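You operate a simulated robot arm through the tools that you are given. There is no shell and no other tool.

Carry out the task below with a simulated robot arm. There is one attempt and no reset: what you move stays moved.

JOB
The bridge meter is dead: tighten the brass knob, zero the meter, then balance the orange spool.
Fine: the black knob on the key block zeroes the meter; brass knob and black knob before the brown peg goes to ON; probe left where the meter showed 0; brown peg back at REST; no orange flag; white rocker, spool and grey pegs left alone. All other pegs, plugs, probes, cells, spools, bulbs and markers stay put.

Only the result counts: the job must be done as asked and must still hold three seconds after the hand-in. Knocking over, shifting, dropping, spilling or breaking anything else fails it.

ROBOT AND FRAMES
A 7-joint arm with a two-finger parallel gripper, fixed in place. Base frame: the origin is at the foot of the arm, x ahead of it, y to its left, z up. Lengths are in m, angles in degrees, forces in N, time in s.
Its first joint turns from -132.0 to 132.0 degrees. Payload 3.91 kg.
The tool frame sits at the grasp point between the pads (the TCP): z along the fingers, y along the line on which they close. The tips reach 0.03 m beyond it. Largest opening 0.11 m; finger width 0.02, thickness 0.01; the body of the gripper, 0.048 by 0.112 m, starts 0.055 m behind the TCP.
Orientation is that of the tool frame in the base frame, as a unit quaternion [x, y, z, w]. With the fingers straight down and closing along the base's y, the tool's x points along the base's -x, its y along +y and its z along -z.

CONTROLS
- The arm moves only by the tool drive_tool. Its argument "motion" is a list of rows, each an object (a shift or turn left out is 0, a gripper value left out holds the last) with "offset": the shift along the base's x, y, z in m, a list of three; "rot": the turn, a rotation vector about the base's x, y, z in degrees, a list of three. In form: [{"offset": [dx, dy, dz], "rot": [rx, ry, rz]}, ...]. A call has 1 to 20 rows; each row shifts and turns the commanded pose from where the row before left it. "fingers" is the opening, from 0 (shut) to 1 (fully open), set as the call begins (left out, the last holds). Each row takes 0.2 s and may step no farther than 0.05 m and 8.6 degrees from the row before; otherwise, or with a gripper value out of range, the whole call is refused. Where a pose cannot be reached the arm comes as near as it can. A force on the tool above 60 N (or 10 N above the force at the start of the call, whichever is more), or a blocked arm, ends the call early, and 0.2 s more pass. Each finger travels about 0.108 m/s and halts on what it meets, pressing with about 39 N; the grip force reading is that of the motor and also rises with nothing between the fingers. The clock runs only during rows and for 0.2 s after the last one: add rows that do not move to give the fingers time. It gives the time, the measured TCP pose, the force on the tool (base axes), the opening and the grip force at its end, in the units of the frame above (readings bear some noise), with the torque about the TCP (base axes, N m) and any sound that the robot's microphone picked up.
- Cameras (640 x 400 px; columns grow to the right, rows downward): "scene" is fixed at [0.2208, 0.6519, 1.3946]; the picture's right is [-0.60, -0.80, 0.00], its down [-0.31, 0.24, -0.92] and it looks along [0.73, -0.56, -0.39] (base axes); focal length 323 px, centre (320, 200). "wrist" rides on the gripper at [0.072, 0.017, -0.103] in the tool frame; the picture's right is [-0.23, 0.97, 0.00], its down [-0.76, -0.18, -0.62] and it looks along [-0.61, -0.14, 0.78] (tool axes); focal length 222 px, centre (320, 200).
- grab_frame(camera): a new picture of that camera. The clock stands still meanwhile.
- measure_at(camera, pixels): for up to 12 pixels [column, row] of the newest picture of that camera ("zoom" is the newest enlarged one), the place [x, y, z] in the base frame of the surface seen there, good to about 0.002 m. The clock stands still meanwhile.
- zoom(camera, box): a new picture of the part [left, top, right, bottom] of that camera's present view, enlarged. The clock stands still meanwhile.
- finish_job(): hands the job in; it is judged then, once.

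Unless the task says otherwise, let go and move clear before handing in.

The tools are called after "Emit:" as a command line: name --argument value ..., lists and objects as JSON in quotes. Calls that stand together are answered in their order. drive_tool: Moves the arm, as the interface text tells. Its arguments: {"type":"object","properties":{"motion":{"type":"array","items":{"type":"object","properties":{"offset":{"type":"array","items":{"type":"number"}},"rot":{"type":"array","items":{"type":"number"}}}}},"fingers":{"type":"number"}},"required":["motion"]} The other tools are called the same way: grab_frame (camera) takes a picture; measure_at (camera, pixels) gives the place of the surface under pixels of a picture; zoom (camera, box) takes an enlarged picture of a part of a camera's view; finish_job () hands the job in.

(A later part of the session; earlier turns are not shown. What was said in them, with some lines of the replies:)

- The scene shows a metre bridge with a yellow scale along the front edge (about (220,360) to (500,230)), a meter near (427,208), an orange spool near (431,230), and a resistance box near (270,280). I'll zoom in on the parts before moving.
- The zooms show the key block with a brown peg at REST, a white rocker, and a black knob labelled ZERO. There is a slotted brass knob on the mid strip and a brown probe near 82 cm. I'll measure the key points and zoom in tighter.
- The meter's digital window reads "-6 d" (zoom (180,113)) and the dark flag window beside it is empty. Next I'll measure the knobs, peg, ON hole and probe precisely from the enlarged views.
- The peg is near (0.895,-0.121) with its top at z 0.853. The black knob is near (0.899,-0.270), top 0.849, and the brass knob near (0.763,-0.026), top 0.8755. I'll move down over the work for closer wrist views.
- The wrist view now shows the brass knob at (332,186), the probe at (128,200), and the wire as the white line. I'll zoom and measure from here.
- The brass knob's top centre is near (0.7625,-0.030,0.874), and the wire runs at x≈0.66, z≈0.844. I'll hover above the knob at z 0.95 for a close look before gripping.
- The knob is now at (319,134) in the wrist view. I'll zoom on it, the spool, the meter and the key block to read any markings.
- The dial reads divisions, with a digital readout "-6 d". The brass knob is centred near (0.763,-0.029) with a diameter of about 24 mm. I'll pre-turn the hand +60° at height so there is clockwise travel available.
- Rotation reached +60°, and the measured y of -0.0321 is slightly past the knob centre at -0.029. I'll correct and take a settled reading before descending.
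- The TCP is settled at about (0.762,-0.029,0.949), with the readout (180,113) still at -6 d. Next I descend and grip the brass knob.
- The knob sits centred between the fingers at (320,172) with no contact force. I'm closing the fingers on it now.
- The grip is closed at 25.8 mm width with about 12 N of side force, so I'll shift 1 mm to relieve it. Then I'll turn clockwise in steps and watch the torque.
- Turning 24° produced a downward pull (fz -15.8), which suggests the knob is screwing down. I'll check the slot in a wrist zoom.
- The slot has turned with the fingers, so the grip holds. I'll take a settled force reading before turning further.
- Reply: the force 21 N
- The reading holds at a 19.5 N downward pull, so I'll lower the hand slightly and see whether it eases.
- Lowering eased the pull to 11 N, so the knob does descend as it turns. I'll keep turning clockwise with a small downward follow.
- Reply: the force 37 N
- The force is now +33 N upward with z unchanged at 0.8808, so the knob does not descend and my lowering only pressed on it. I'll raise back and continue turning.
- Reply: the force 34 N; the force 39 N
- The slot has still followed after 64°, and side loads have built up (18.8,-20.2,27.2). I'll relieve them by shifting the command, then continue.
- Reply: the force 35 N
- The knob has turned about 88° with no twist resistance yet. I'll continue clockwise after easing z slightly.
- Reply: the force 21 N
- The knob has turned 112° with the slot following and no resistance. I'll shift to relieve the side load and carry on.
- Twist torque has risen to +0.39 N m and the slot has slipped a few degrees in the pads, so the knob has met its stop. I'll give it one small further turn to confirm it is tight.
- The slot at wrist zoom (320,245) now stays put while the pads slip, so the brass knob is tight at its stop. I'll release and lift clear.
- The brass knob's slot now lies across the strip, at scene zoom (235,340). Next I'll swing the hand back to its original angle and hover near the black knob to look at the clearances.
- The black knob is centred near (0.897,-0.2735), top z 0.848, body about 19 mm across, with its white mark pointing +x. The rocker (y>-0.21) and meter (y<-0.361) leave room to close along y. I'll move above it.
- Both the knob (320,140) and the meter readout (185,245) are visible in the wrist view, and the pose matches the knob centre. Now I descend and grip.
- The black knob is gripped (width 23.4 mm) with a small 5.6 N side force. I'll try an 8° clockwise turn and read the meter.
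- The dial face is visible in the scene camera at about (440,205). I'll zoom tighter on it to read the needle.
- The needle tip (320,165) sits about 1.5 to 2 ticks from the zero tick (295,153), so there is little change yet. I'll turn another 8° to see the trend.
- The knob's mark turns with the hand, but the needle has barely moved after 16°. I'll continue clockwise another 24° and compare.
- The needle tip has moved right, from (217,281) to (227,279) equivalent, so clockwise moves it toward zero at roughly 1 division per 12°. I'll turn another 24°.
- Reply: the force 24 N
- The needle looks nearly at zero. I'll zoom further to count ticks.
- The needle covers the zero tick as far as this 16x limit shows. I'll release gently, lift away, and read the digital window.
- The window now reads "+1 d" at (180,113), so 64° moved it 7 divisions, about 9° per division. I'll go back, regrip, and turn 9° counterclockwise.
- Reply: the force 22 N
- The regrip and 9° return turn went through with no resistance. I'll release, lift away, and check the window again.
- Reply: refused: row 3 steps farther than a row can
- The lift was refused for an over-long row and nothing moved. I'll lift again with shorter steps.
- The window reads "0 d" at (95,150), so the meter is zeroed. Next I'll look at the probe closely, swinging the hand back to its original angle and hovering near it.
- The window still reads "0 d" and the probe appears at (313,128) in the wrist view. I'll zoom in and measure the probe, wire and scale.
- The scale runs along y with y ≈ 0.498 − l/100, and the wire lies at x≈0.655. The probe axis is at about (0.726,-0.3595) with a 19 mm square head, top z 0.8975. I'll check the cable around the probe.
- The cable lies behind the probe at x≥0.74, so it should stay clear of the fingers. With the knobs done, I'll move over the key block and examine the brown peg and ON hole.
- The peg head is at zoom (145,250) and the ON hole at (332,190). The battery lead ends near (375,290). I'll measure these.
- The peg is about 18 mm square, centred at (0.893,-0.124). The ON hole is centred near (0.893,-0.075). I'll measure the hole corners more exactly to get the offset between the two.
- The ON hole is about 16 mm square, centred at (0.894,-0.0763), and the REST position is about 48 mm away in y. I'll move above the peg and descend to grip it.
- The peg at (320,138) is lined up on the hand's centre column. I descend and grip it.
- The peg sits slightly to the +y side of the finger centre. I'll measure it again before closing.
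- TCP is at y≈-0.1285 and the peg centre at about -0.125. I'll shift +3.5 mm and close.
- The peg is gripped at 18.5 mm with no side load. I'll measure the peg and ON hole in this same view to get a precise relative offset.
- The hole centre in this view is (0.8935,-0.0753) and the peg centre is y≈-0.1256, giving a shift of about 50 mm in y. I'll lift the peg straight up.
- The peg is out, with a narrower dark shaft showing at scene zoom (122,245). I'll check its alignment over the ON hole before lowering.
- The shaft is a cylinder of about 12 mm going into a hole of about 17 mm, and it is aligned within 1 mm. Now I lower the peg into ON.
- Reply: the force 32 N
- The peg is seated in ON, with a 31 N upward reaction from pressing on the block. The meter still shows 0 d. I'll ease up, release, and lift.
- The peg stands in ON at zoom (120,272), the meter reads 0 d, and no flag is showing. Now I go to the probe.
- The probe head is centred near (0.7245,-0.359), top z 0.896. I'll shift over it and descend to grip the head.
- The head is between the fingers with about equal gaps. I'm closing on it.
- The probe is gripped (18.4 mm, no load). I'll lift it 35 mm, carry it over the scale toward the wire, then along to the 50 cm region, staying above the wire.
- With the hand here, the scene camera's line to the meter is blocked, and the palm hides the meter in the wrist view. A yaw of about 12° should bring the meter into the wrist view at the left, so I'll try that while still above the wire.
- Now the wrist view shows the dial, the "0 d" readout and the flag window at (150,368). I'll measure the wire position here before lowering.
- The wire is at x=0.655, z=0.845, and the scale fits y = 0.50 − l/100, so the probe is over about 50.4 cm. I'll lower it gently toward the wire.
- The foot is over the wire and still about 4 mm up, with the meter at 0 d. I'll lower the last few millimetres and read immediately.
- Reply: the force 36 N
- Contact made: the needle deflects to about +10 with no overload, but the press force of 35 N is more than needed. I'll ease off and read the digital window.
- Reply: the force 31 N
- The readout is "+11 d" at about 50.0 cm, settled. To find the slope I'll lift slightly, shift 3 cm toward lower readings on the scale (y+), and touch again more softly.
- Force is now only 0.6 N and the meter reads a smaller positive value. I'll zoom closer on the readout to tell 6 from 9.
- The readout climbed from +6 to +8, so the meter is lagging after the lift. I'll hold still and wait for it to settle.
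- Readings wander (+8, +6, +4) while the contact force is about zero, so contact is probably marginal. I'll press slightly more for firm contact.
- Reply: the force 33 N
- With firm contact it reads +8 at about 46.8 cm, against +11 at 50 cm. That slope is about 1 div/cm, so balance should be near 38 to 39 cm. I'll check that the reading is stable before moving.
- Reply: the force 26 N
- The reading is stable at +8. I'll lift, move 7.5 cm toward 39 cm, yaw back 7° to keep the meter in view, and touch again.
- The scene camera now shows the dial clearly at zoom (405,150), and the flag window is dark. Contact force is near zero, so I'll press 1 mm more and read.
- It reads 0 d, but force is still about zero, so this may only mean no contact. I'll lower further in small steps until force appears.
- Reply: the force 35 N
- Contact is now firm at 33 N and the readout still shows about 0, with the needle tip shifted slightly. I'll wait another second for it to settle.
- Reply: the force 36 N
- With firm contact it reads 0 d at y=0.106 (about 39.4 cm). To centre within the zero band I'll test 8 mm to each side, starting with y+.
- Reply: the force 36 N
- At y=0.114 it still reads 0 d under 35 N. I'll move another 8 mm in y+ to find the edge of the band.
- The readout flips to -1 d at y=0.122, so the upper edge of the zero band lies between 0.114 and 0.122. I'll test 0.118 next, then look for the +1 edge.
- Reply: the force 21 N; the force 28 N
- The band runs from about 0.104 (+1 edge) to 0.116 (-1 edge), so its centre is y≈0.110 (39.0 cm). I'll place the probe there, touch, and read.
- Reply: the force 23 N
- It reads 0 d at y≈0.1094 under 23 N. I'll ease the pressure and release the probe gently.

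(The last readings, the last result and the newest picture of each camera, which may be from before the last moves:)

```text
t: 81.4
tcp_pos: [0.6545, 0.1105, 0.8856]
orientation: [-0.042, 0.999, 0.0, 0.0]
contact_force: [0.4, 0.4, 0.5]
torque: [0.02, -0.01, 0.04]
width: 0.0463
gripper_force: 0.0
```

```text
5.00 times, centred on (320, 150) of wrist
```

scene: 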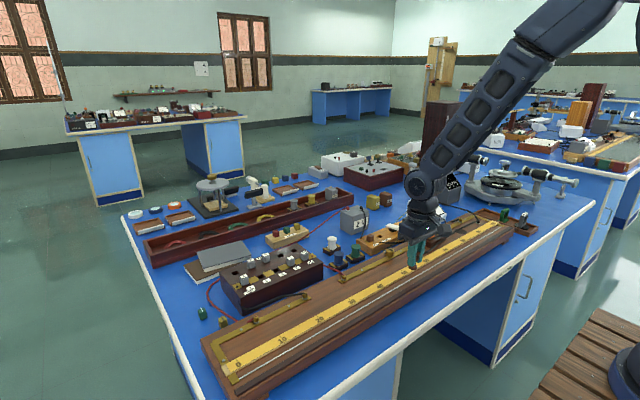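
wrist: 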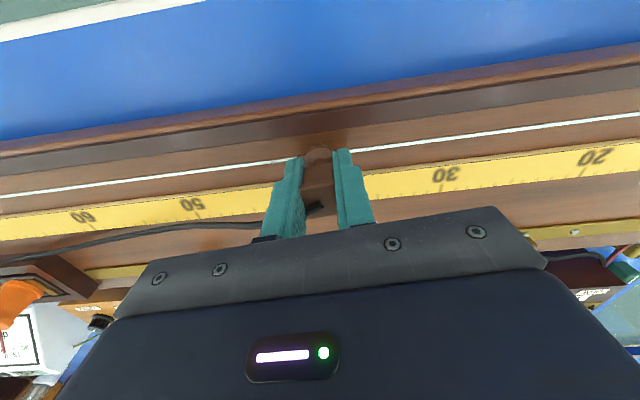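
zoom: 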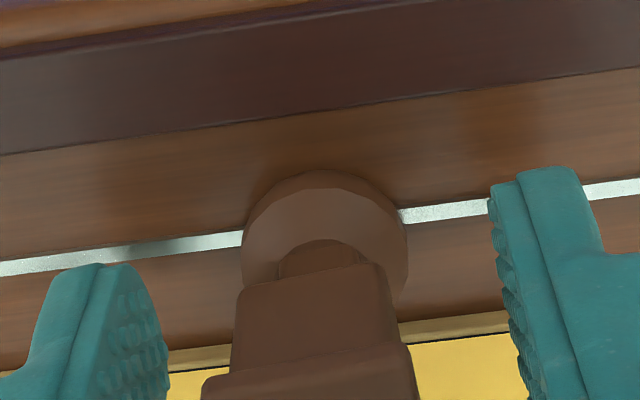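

The probe stands upright on the wire and the readout stays at 0 d. I'll rise straight up clear of it.

Emit:
drive_tool --motion '[{"offset": [0, 0, 0.015]}, {"offset": [0, 0, 0.025]}, {"offset": [0, 0, 0.04]}, {"offset": [0, 0, 0.04]}, {"rot": [0, 0, -4.9]}, {"offset": [0, 0, 0]}]'

Emit:
grab_frame --camera "wrist"

Emit:
zoom --camera "wrist" --box '[250, 120, 390, 220]'

Emit:
zoom --camera "scene" --box '[315, 180, 475, 280]'

```text
t: 82.8
tcp_pos: [0.654, 0.1091, 1.0099]
orientation: [0.0, 1.0, 0.001, 0.0]
contact_force: [-0.9, 0.6, -0.2]
torque: [-0.01, 0.0, -0.01]
width: 0.0461
gripper_force: 0.0
```

```text
taken
```

wrist: 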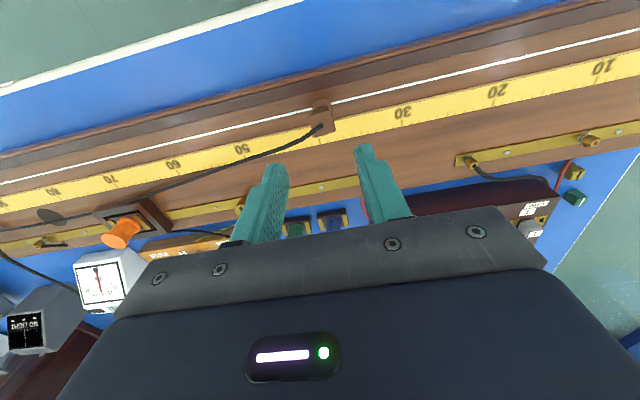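

```text
4.00 times, centred on (320, 170) of wrist
```

zoom: 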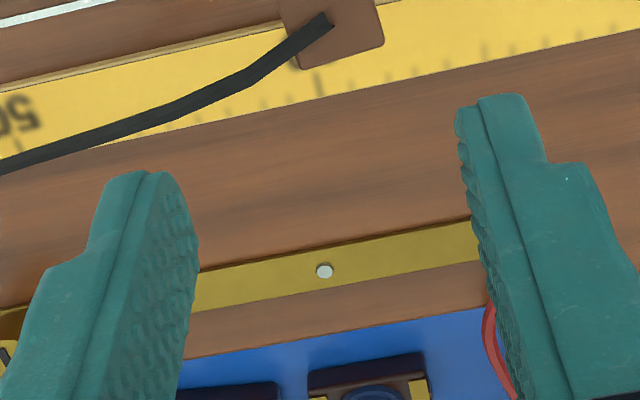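

```text
4.00 times, centred on (395, 230) of scene
```

zoom: 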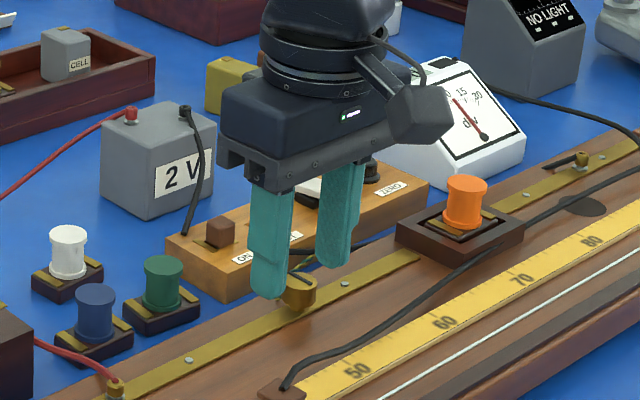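

The probe stands at about 39 cm on the wire and no flag is showing. Now I return to the brown peg at ON.

Emit:
drive_tool --motion '[{"offset": [0.0342, -0.0265, 0]}, {"offset": [0.0342, -0.0265, 0]}, {"offset": [0.0342, -0.0265, 0]}, {"offset": [0.0342, -0.0265, 0]}, {"offset": [0.0342, -0.0265, 0]}, {"offset": [0.0342, -0.0265, 0]}, {"offset": [0.0343, -0.0265, 0]}, {"offset": [0, 0, -0.045]}, {"offset": [0, 0, -0.045]}, {"offset": [0, 0, 0]}, {"offset": [0, 0, 0]}]'

Emit:
grab_frame --camera "wrist"

Emit:
zoom --camera "scene" --box '[355, 180, 475, 255]'

```text
t: 85.2
tcp_pos: [0.8952, -0.0767, 0.9202]
orientation: [-0.001, 1.0, 0.0, 0.0]
contact_force: [0.1, -0.1, 0.3]
torque: [-0.01, 0.01, -0.02]
width: 0.0461
gripper_force: 0.0
```

```text
taken
```

wrist: 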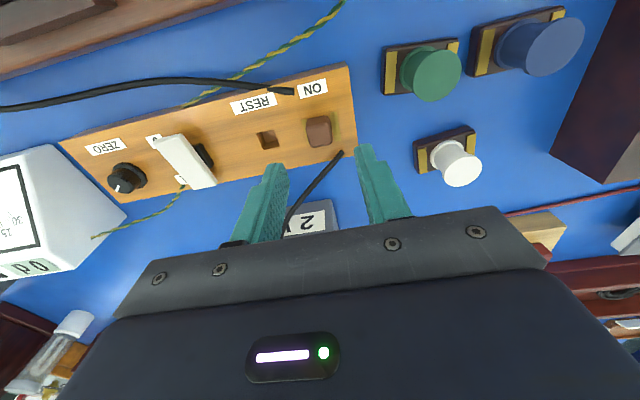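

```text
5.33 times, centred on (415, 218) of scene
```

zoom: 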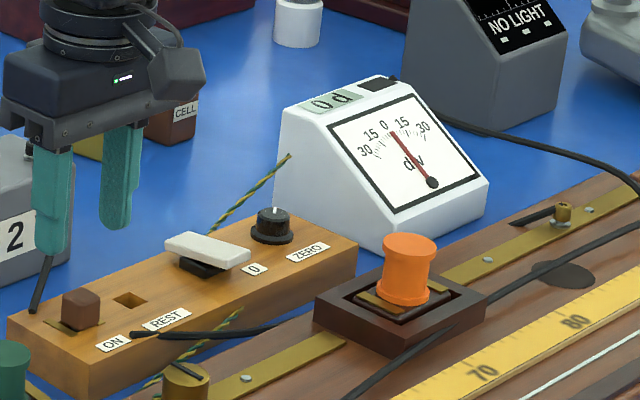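

The meter reads 0 d with the probe free-standing and the peg ON, and the flag window is dark. The peg sits at (319,131), centred; I'll descend and grip it.

Emit:
drive_tool --motion '[{"offset": [-0.001, 0, -0.03]}, {"offset": [0, 0, -0.026]}, {"offset": [0, 0, 0]}]' --fingers 0.42

Emit:
zoom --camera "wrist" --box '[240, 110, 400, 210]'

Emit:
drive_tool --motion '[{"offset": [0, 0, 0]}, {"offset": [0, 0, 0]}, {"offset": [0, 0, 0]}, {"offset": [0, 0, 0]}]' --fingers 0.05

Emit:
zoom --camera "wrist" --box '[240, 110, 400, 210]'

```text
t: 86.0
tcp_pos: [0.896, -0.0762, 0.8615]
orientation: [-0.001, 1.0, 0.001, 0.0]
contact_force: [0.7, -0.6, -0.2]
torque: [0.02, 0.01, -0.01]
width: 0.0465
gripper_force: 0.2
```

```text
4.00 times, centred on (320, 160) of wrist
```

zoom: 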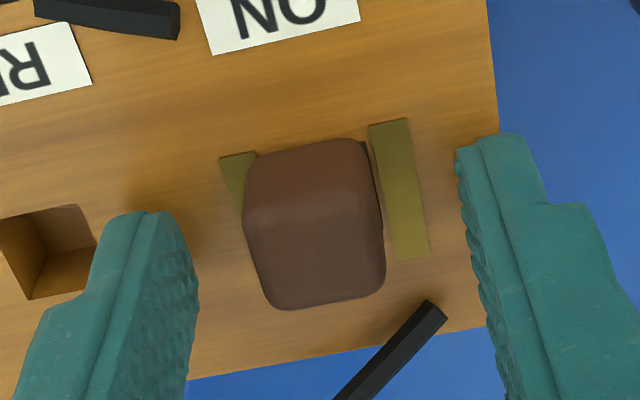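

```text
t: 87.0
tcp_pos: [0.8954, -0.0762, 0.8617]
orientation: [-0.001, 1.0, 0.0, 0.0]
contact_force: [-0.5, -0.1, -0.2]
torque: [0.0, 0.01, 0.01]
width: 0.0188
gripper_force: 38.8
```

```text
4.00 times, centred on (320, 160) of wrist
```

zoom: 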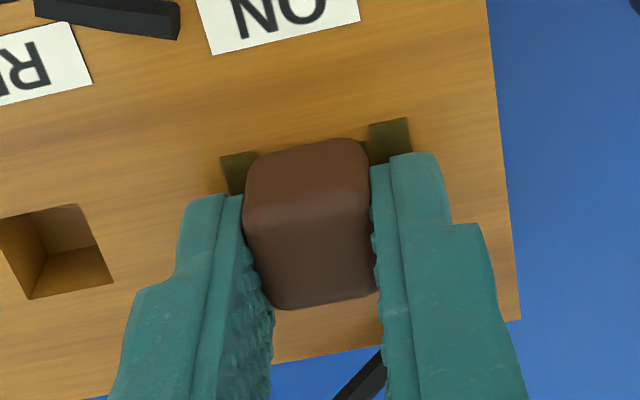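

The peg is gripped at y=-0.0762 with no side load. I'll lift it and carry it 50 mm back toward REST.

Emit:
drive_tool --motion '[{"offset": [0, 0, 0.01]}, {"offset": [0, 0, 0.015]}, {"offset": [0, 0, 0.015]}, {"offset": [0, -0.025, 0]}, {"offset": [0, -0.025, 0]}, {"offset": [0, 0, 0]}, {"offset": [0, 0, 0]}]'

Emit:
zoom --camera "wrist" --box '[240, 110, 400, 210]'

Emit:
measure_at --camera "zoom" --pixels '[[320, 100], [275, 95], [365, 80], [320, 170], [310, 230]]'

Emit:
zoom --camera "scene" --box '[355, 190, 455, 260]'

```text
t: 88.6
tcp_pos: [0.8945, -0.1246, 0.9037]
orientation: [-0.001, 1.0, 0.001, -0.001]
contact_force: [0.9, 0.6, 0.0]
torque: [-0.03, -0.02, 0.0]
width: 0.0183
gripper_force: 38.7
```

```text
4.00 times, centred on (320, 160) of wrist
```

zoom: 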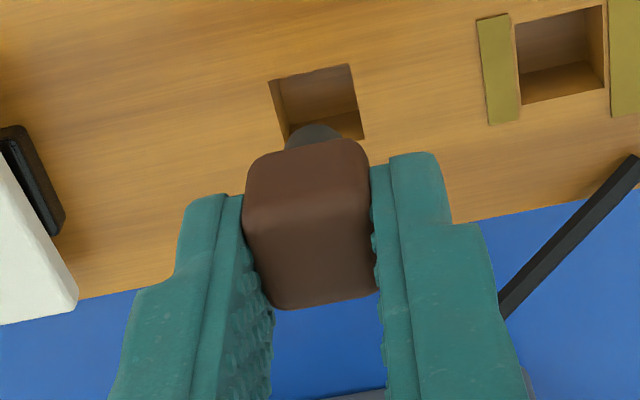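

```text
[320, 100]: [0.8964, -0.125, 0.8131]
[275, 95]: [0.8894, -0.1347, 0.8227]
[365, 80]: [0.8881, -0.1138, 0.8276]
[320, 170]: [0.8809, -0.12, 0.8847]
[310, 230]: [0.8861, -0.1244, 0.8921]
```

```text
5.71 times, centred on (405, 225) of scene
```

zoom: 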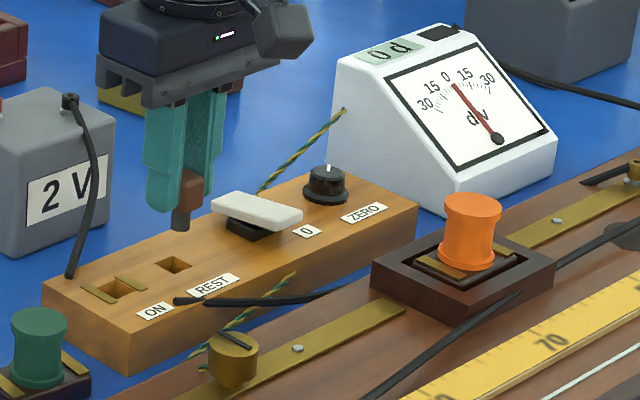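

The shaft at zoom (313,133) lines up with the REST hole as it did at ON. I'll lower it into REST.

Emit:
drive_tool --motion '[{"offset": [-0.0005, -0.0005, -0.015]}, {"offset": [0, 0, -0.015]}, {"offset": [0, 0, -0.0085]}, {"offset": [0, 0, 0]}]'

Emit:
zoom --camera "wrist" --box '[240, 110, 400, 210]'

Emit:
zoom --camera "scene" --box '[355, 190, 455, 260]'

```text
t: 89.5
tcp_pos: [0.8949, -0.1253, 0.8691]
orientation: [-0.001, 1.0, 0.0, 0.004]
contact_force: [0.6, 0.3, -0.8]
torque: [0.02, -0.02, 0.0]
width: 0.0185
gripper_force: 39.0
stopped in row 4: the force on the tool passed its limit at 64 N (the readings are from after the stop); the commanded pose is now the measured one
```

```text
4.00 times, centred on (320, 160) of wrist
```

zoom: 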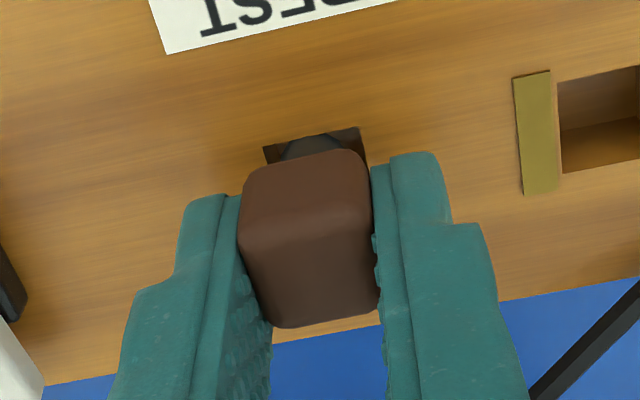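

```text
5.71 times, centred on (405, 225) of scene
```

zoom: 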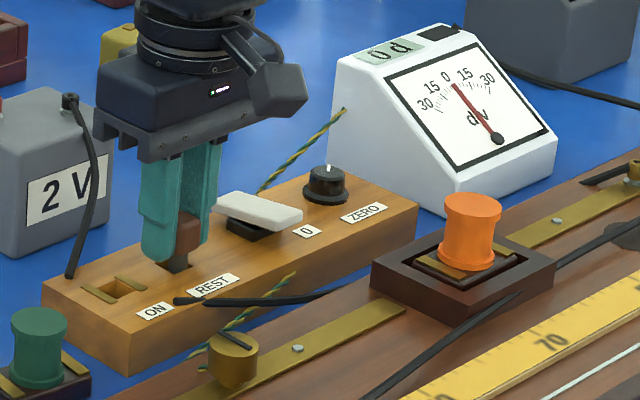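

The descent stopped at 64 N with the TCP still about 7 mm above the seated height, so the shaft caught on something. I'll look closely before moving.

Emit:
zoom --camera "scene" --box '[365, 215, 405, 240]'

Emit:
zoom --camera "wrist" --box '[290, 125, 350, 195]'

Emit:
measure_at --camera "zoom" --pixels '[[300, 130], [270, 130], [330, 130], [320, 200], [320, 260], [320, 330], [220, 110], [395, 85], [250, 200], [400, 200]]'

```text
16.00 times, centred on (385, 228) of scene
```

zoom: 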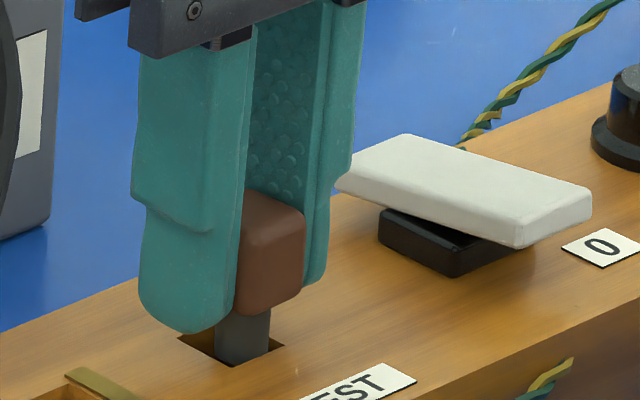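

```text
5.71 times, centred on (320, 160) of wrist
```

zoom: 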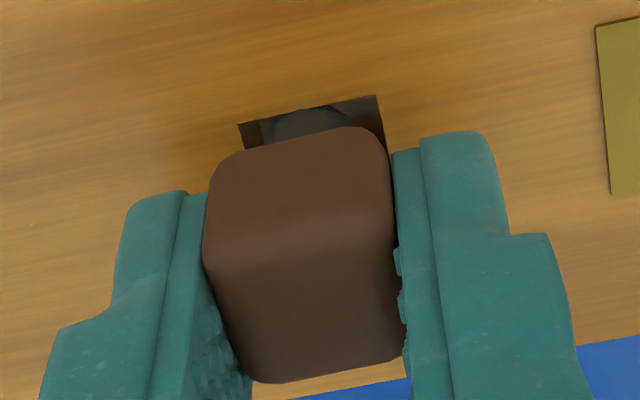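

```text
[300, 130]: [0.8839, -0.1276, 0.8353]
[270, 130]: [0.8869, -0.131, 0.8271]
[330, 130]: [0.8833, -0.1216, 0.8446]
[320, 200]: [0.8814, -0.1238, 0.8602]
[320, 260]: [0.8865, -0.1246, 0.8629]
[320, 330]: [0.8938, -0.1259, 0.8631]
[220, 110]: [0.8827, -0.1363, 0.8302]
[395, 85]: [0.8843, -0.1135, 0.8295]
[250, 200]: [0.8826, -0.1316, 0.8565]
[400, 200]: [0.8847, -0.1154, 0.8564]
```

The shaft's near face (x≈0.884) is against the near edge of the hole, so the peg sits about 3 to 4 mm too far toward -x. I'll lift a little and re-measure before correcting.

Emit:
drive_tool --motion '[{"offset": [0, 0, 0.008]}, {"offset": [0, 0, 0.008]}, {"offset": [0, 0, 0]}]'

Emit:
zoom --camera "wrist" --box '[280, 115, 360, 185]'

Emit:
measure_at --camera "zoom" --pixels '[[310, 100], [310, 120], [240, 60], [380, 40], [320, 190], [320, 240], [320, 300], [310, 140], [250, 130], [390, 120], [300, 60], [320, 340]]'

Emit:
zoom --camera "scene" --box '[365, 210, 405, 235]'

```text
t: 90.3
tcp_pos: [0.8934, -0.1263, 0.8838]
orientation: [-0.001, 1.0, 0.0, 0.004]
contact_force: [0.6, -0.2, -0.9]
torque: [0.03, 0.0, -0.01]
width: 0.0186
gripper_force: 39.3
```

```text
5.71 times, centred on (320, 150) of wrist
```

zoom: 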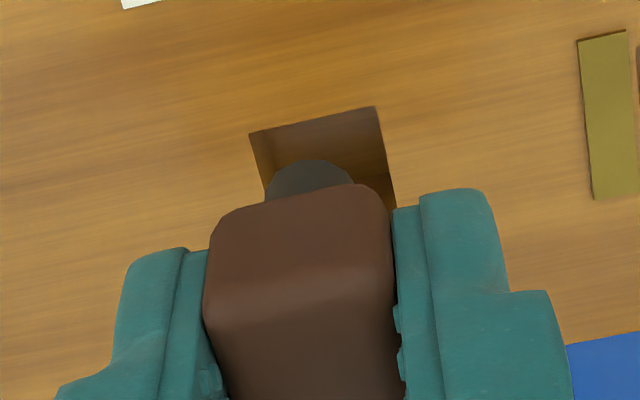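

```text
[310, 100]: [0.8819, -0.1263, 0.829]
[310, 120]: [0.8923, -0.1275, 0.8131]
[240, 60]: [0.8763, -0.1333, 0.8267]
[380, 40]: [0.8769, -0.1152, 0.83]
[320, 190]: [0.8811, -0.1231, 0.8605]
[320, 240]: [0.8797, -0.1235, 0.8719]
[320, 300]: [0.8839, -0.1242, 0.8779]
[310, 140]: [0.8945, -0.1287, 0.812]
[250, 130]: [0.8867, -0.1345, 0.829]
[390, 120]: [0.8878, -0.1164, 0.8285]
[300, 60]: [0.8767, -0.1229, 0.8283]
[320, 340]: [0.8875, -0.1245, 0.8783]
```

```text
16.00 times, centred on (385, 222) of scene
```

zoom: 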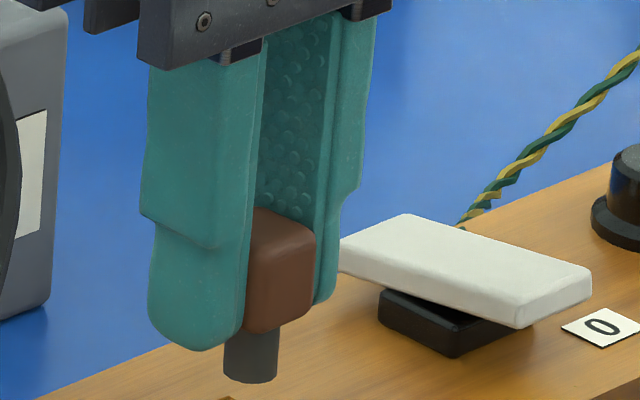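

The peg's near face is at x≈0.880 (centre about 0.889), while the hole centre is about 0.893. I'll shift +3.5 mm in x and lower in small steps.

Emit:
drive_tool --motion '[{"offset": [0.0037, -0.001, 0]}, {"offset": [0, 0, 0]}]'

Emit:
drive_tool --motion '[{"offset": [0, 0, -0.006]}, {"offset": [0, 0, -0.005]}, {"offset": [0, 0, 0]}]'

Emit:
zoom --camera "wrist" --box '[280, 115, 360, 185]'

```text
t: 90.9
tcp_pos: [0.8992, -0.1251, 0.8834]
orientation: [-0.001, 1.0, 0.001, 0.003]
contact_force: [0.0, -0.2, -1.3]
torque: [0.0, 0.01, -0.03]
width: 0.0185
gripper_force: 39.5
```

```text
t: 91.7
tcp_pos: [0.8992, -0.1269, 0.8726]
orientation: [-0.001, 1.0, 0.0, 0.004]
contact_force: [-0.5, -0.5, 0.0]
torque: [-0.01, 0.03, -0.03]
width: 0.0188
gripper_force: 39.7
```

```text
5.71 times, centred on (320, 150) of wrist
```

zoom: 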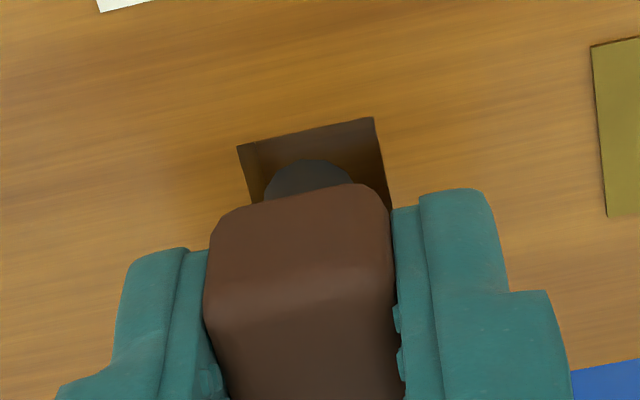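

The shaft tip is just above the hole. I'll measure the gap between the shaft and the hole's near edge before lowering further.

Emit:
measure_at --camera "zoom" --pixels '[[310, 128], [310, 132], [310, 166], [310, 175], [285, 180], [340, 175], [245, 150], [380, 130], [310, 185], [320, 250], [320, 300], [320, 340]]'

Emit:
zoom --camera "scene" --box '[365, 215, 405, 240]'

```text
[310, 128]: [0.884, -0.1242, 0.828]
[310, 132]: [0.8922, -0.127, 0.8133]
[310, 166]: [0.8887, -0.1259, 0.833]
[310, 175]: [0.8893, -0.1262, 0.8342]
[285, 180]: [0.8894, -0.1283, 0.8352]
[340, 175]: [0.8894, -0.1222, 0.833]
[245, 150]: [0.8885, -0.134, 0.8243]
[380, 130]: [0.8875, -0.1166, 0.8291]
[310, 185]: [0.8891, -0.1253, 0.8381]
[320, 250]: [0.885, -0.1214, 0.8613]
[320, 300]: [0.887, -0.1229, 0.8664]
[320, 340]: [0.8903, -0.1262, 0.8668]
```

```text
16.00 times, centred on (385, 228) of scene
```

zoom: 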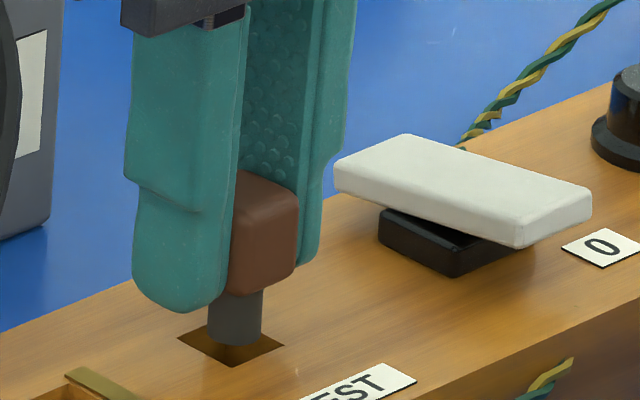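

The shaft centre is at x≈0.895 against a hole centre of about 0.893, so I'll shift back 1.8 mm. Then I'll lower further.

Emit:
drive_tool --motion '[{"offset": [-0.0018, 0, 0]}, {"offset": [0, 0, -0.004]}, {"offset": [0, 0, -0.004]}, {"offset": [0, 0, 0]}]'

Emit:
zoom --camera "wrist" --box '[280, 115, 360, 185]'

Emit:
zoom --camera "scene" --box '[365, 215, 405, 240]'

```text
t: 92.7
tcp_pos: [0.8972, -0.1259, 0.8659]
orientation: [-0.001, 1.0, 0.0, 0.004]
contact_force: [0.4, 0.3, -0.5]
torque: [-0.01, 0.01, -0.02]
width: 0.0185
gripper_force: 39.3
```

```text
5.71 times, centred on (320, 150) of wrist
```

zoom: 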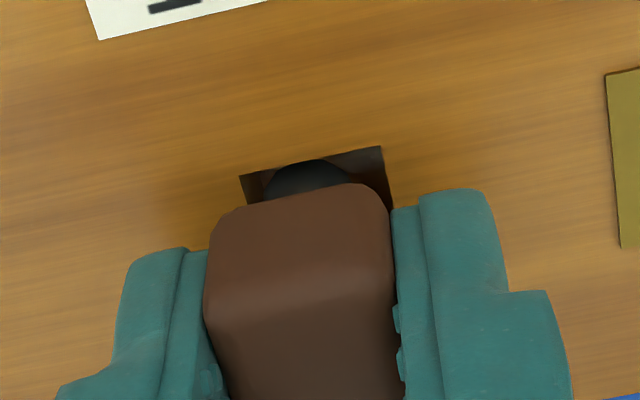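

```text
16.00 times, centred on (385, 228) of scene
```

zoom: 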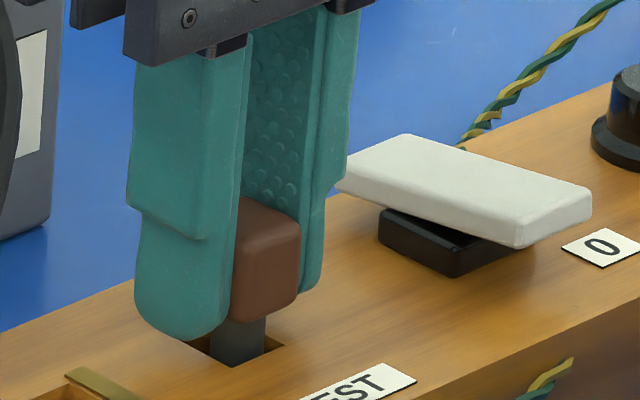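

The shaft is entering the hole freely with no force. I'll lower another 3.5 mm, keeping the fingertips just above the block.

Emit:
drive_tool --motion '[{"offset": [0, 0, -0.002]}, {"offset": [0, 0, -0.0015]}, {"offset": [0, 0, 0]}]'

Emit:
zoom --camera "scene" --box '[365, 215, 405, 240]'

Emit:
zoom --camera "wrist" --box '[280, 115, 360, 185]'

Emit:
measure_at --camera "zoom" --pixels '[[310, 178], [320, 250], [320, 300], [320, 340], [250, 190], [380, 160]]'

```text
t: 93.5
tcp_pos: [0.8981, -0.1258, 0.8625]
orientation: [-0.001, 1.0, 0.0, 0.003]
contact_force: [0.3, -0.4, 0.3]
torque: [0.0, -0.02, -0.02]
width: 0.0186
gripper_force: 38.7
```

```text
16.00 times, centred on (385, 228) of scene
```

zoom: 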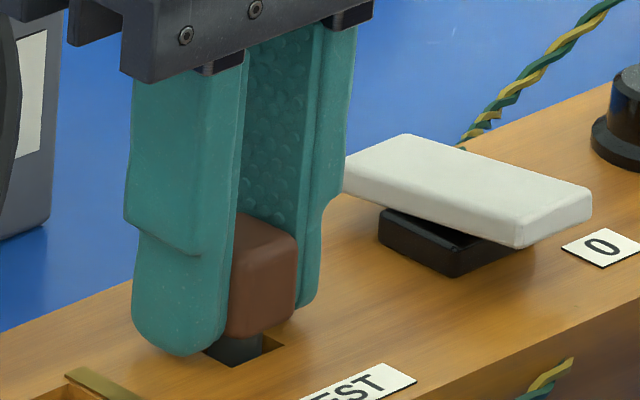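

```text
5.71 times, centred on (320, 150) of wrist
```

zoom: 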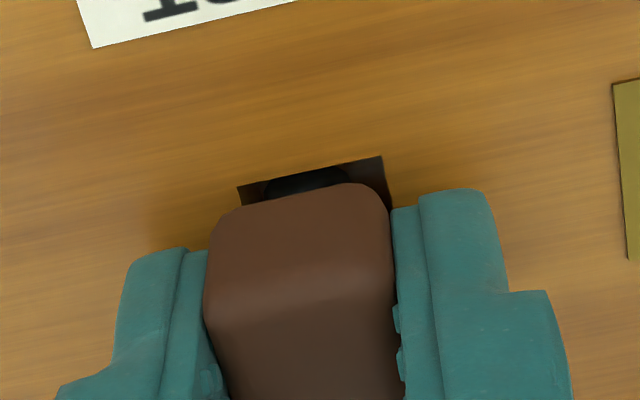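

```text
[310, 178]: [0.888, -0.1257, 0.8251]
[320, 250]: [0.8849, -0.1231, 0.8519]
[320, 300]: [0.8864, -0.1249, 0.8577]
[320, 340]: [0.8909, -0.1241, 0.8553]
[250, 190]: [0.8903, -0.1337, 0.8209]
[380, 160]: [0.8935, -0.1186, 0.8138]
```

The shaft is about 9 mm into the hole and the top is about 4 mm above seated height. I'll release so it drops the rest of the way, guided by the hole.

Emit:
drive_tool --motion '[{"offset": [0, 0, 0]}, {"offset": [0, 0, 0]}, {"offset": [0, 0, 0]}, {"offset": [0, 0, 0]}]' --fingers 0.42

Emit:
zoom --camera "wrist" --box '[260, 110, 380, 200]'

Emit:
zoom --camera "scene" --box '[365, 215, 405, 240]'

```text
t: 94.5
tcp_pos: [0.8975, -0.1262, 0.8614]
orientation: [-0.001, 1.0, 0.0, 0.004]
contact_force: [0.7, 1.5, -0.7]
torque: [0.02, 0.01, 0.0]
width: 0.0464
gripper_force: 0.0
```

```text
4.44 times, centred on (320, 155) of wrist
```

zoom: 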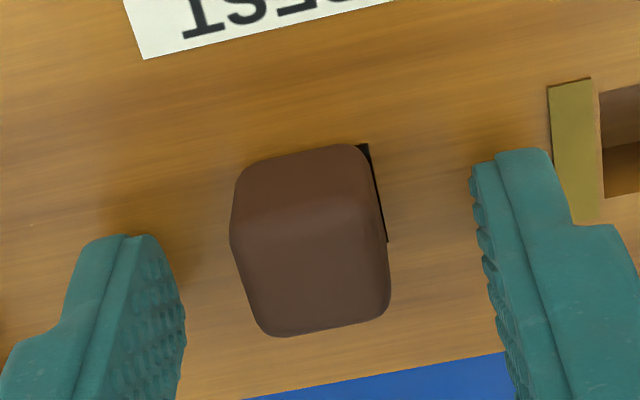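

```text
16.00 times, centred on (385, 228) of scene
```

zoom: 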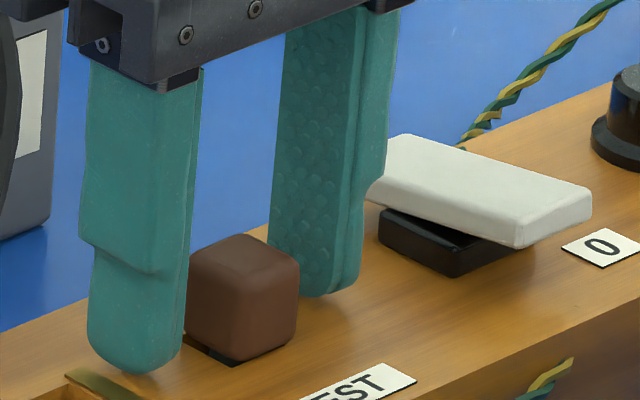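

The peg has dropped in and sits flush at REST, with only a thin sliver of the hole visible at (375,190). I'll lift the hand clear and check everything.

Emit:
measure_at --camera "zoom" --pixels '[[240, 260], [250, 250], [230, 310], [265, 330]]'

Emit:
drive_tool --motion '[{"offset": [0, 0, 0.02]}, {"offset": [0, 0, 0.04]}, {"offset": [0, 0, 0.045]}, {"offset": [-0.03, 0.03, 0.02]}, {"offset": [-0.03, 0.03, 0.02]}, {"offset": [-0.035, 0.035, 0]}, {"offset": [-0.035, 0.035, 0]}, {"offset": [0, 0, 0]}]'

Emit:
grab_frame --camera "scene"

Emit:
grab_frame --camera "wrist"

Emit:
zoom --camera "scene" --box '[355, 190, 455, 260]'

```text
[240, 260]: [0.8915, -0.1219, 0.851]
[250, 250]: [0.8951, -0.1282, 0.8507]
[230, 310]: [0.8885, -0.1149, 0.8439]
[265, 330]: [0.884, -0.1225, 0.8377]
```

```text
t: 96.3
tcp_pos: [0.7649, 0.0014, 1.0076]
orientation: [-0.001, 1.0, 0.0, 0.004]
contact_force: [-1.1, 0.9, 0.6]
torque: [0.01, 0.03, -0.01]
width: 0.0462
gripper_force: 0.0
```

```text
taken
```

scene: 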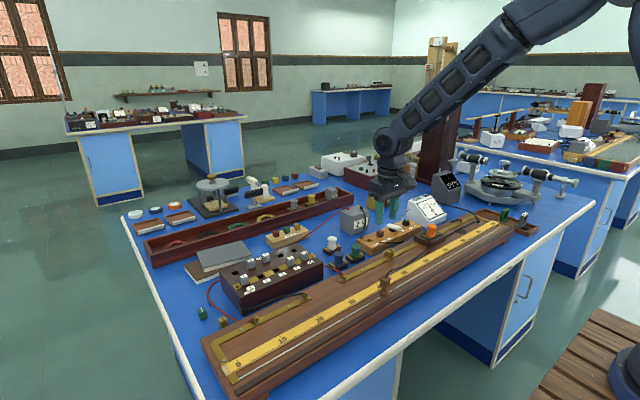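

```text
taken
```

wrist: 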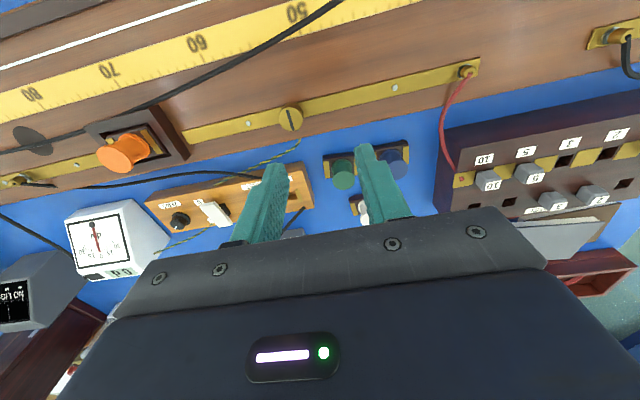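

```text
5.71 times, centred on (405, 225) of scene
```

zoom: 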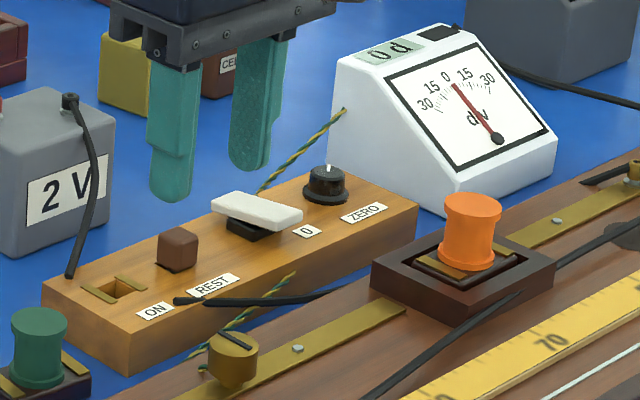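

The peg is at REST with top z 0.851, as at the start. The meter reads 0 d and no flag is showing. I'll check the probe on the wire and compare the rest of the scene.

Emit:
zoom --camera "scene" --box '[340, 255, 440, 317]'

Emit:
measure_at --camera "zoom" --pixels '[[290, 140], [280, 170], [290, 240], [285, 255]]'

Emit:
zoom --camera "scene" --box '[410, 190, 450, 215]'

Emit:
zoom --camera "scene" --box '[180, 240, 340, 340]'

```text
6.40 times, centred on (390, 286) of scene
```

zoom: 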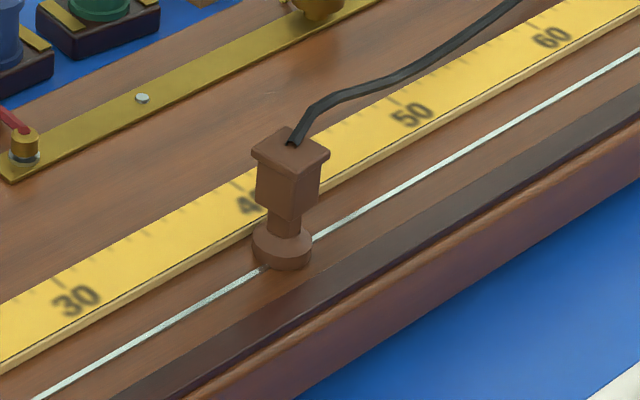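

```text
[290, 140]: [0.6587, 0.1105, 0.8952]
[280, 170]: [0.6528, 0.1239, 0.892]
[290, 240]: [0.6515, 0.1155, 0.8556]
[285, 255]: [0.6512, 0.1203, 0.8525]
```

```text
16.00 times, centred on (430, 202) of scene
```

zoom: 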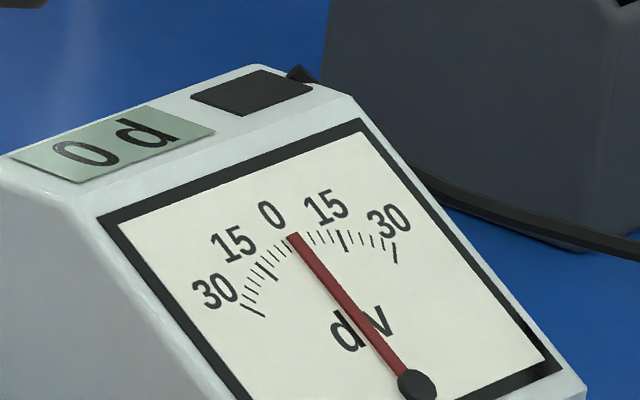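

```text
4.00 times, centred on (260, 290) of scene
```

zoom: 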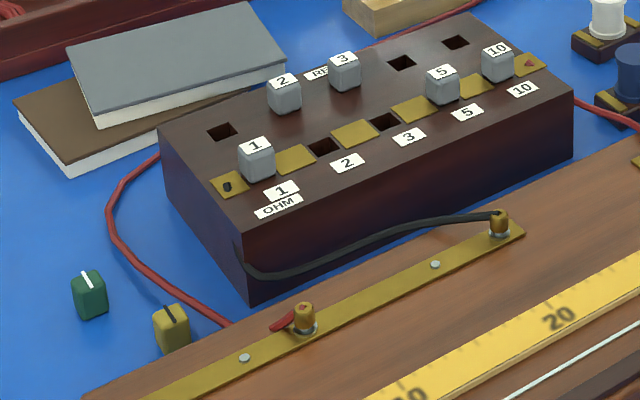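

The probe stands upright on the wire at about 39 cm, the resistance box pegs are unchanged, and the meter shows 0 d with no flag. I'll raise the hand a bit more and idle to confirm everything holds.

Emit:
drive_tool --motion '[{"offset": [0, 0, 0.04]}, {"offset": [0, 0, 0.04]}, {"offset": [0, 0, 0.03]}, {"offset": [0, 0, 0]}, {"offset": [0, 0, 0]}, {"offset": [0, 0, 0]}, {"offset": [0, 0, 0]}, {"offset": [0, 0, 0]}, {"offset": [0, 0, 0]}, {"offset": [0, 0, 0]}, {"offset": [0, 0, 0]}, {"offset": [0, 0, 0]}]'

Emit:
zoom --camera "scene" --box '[335, 190, 495, 310]'

Emit:
grab_frame --camera "scene"

```text
t: 98.9
tcp_pos: [0.768, 0.0047, 1.1162]
orientation: [0.0, 1.0, 0.001, 0.003]
contact_force: [-0.5, -0.5, -0.6]
torque: [0.02, -0.02, 0.02]
width: 0.0461
gripper_force: 0.0
```

```text
3.33 times, centred on (415, 250) of scene
```

zoom: 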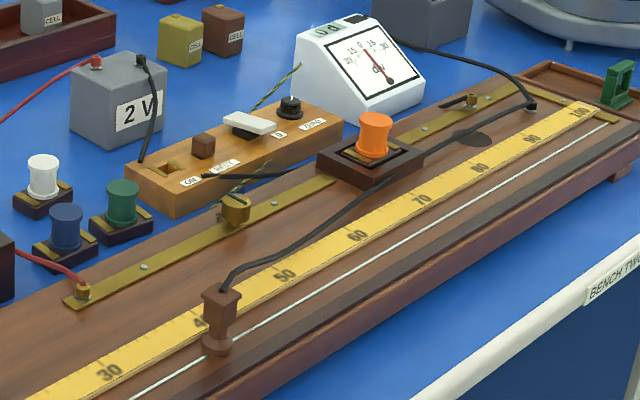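

```text
taken
```

scene: 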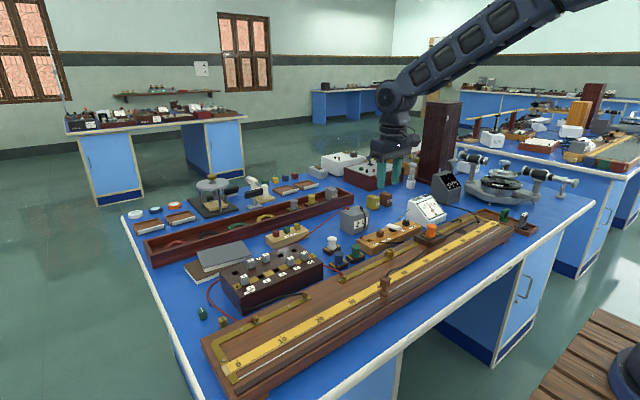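

After the idle, the probe stands on the wire at zoom (220,320), the peg is at REST (203,145), and the meter reads 0 d with no flag. The spool, rocker and grey pegs are untouched and the hand is clear, so I'm handing in.

Emit:
finish_job

```text
The job is handed in.
```

The bridge is balanced at about 39.0 cm on the scale. The probe is standing on the wire there, and the job is handed in.

- **Brass knob:** I turned it clockwise about 130° until it hit its stop.
- **Black knob:** I turned it until the meter's window changed from -6 d to 0 d. Both knobs were done before the brown peg went to ON.
- **Balance:** With the peg at ON, the meter read +1 d about 8 mm to one side of this point and -1 d about 8 mm to the other. I left the probe at the midpoint, where it read 0 d. The window only shows whole divisions, about 1 cm of wire each, so the true balance could be up to about half a centimetre either way.
- **Brown peg:** It is back at REST. On the first try the shaft caught on the edge of the hole and the arm stopped at 64 N. I lifted it, realigned it and it dropped in fully.
- **Final check:** After more than two seconds idle with the hand clear, the meter still read 0 d with no orange flag. I did not touch the white rocker, spool, grey pegs or anything else, and nothing looked out of place.
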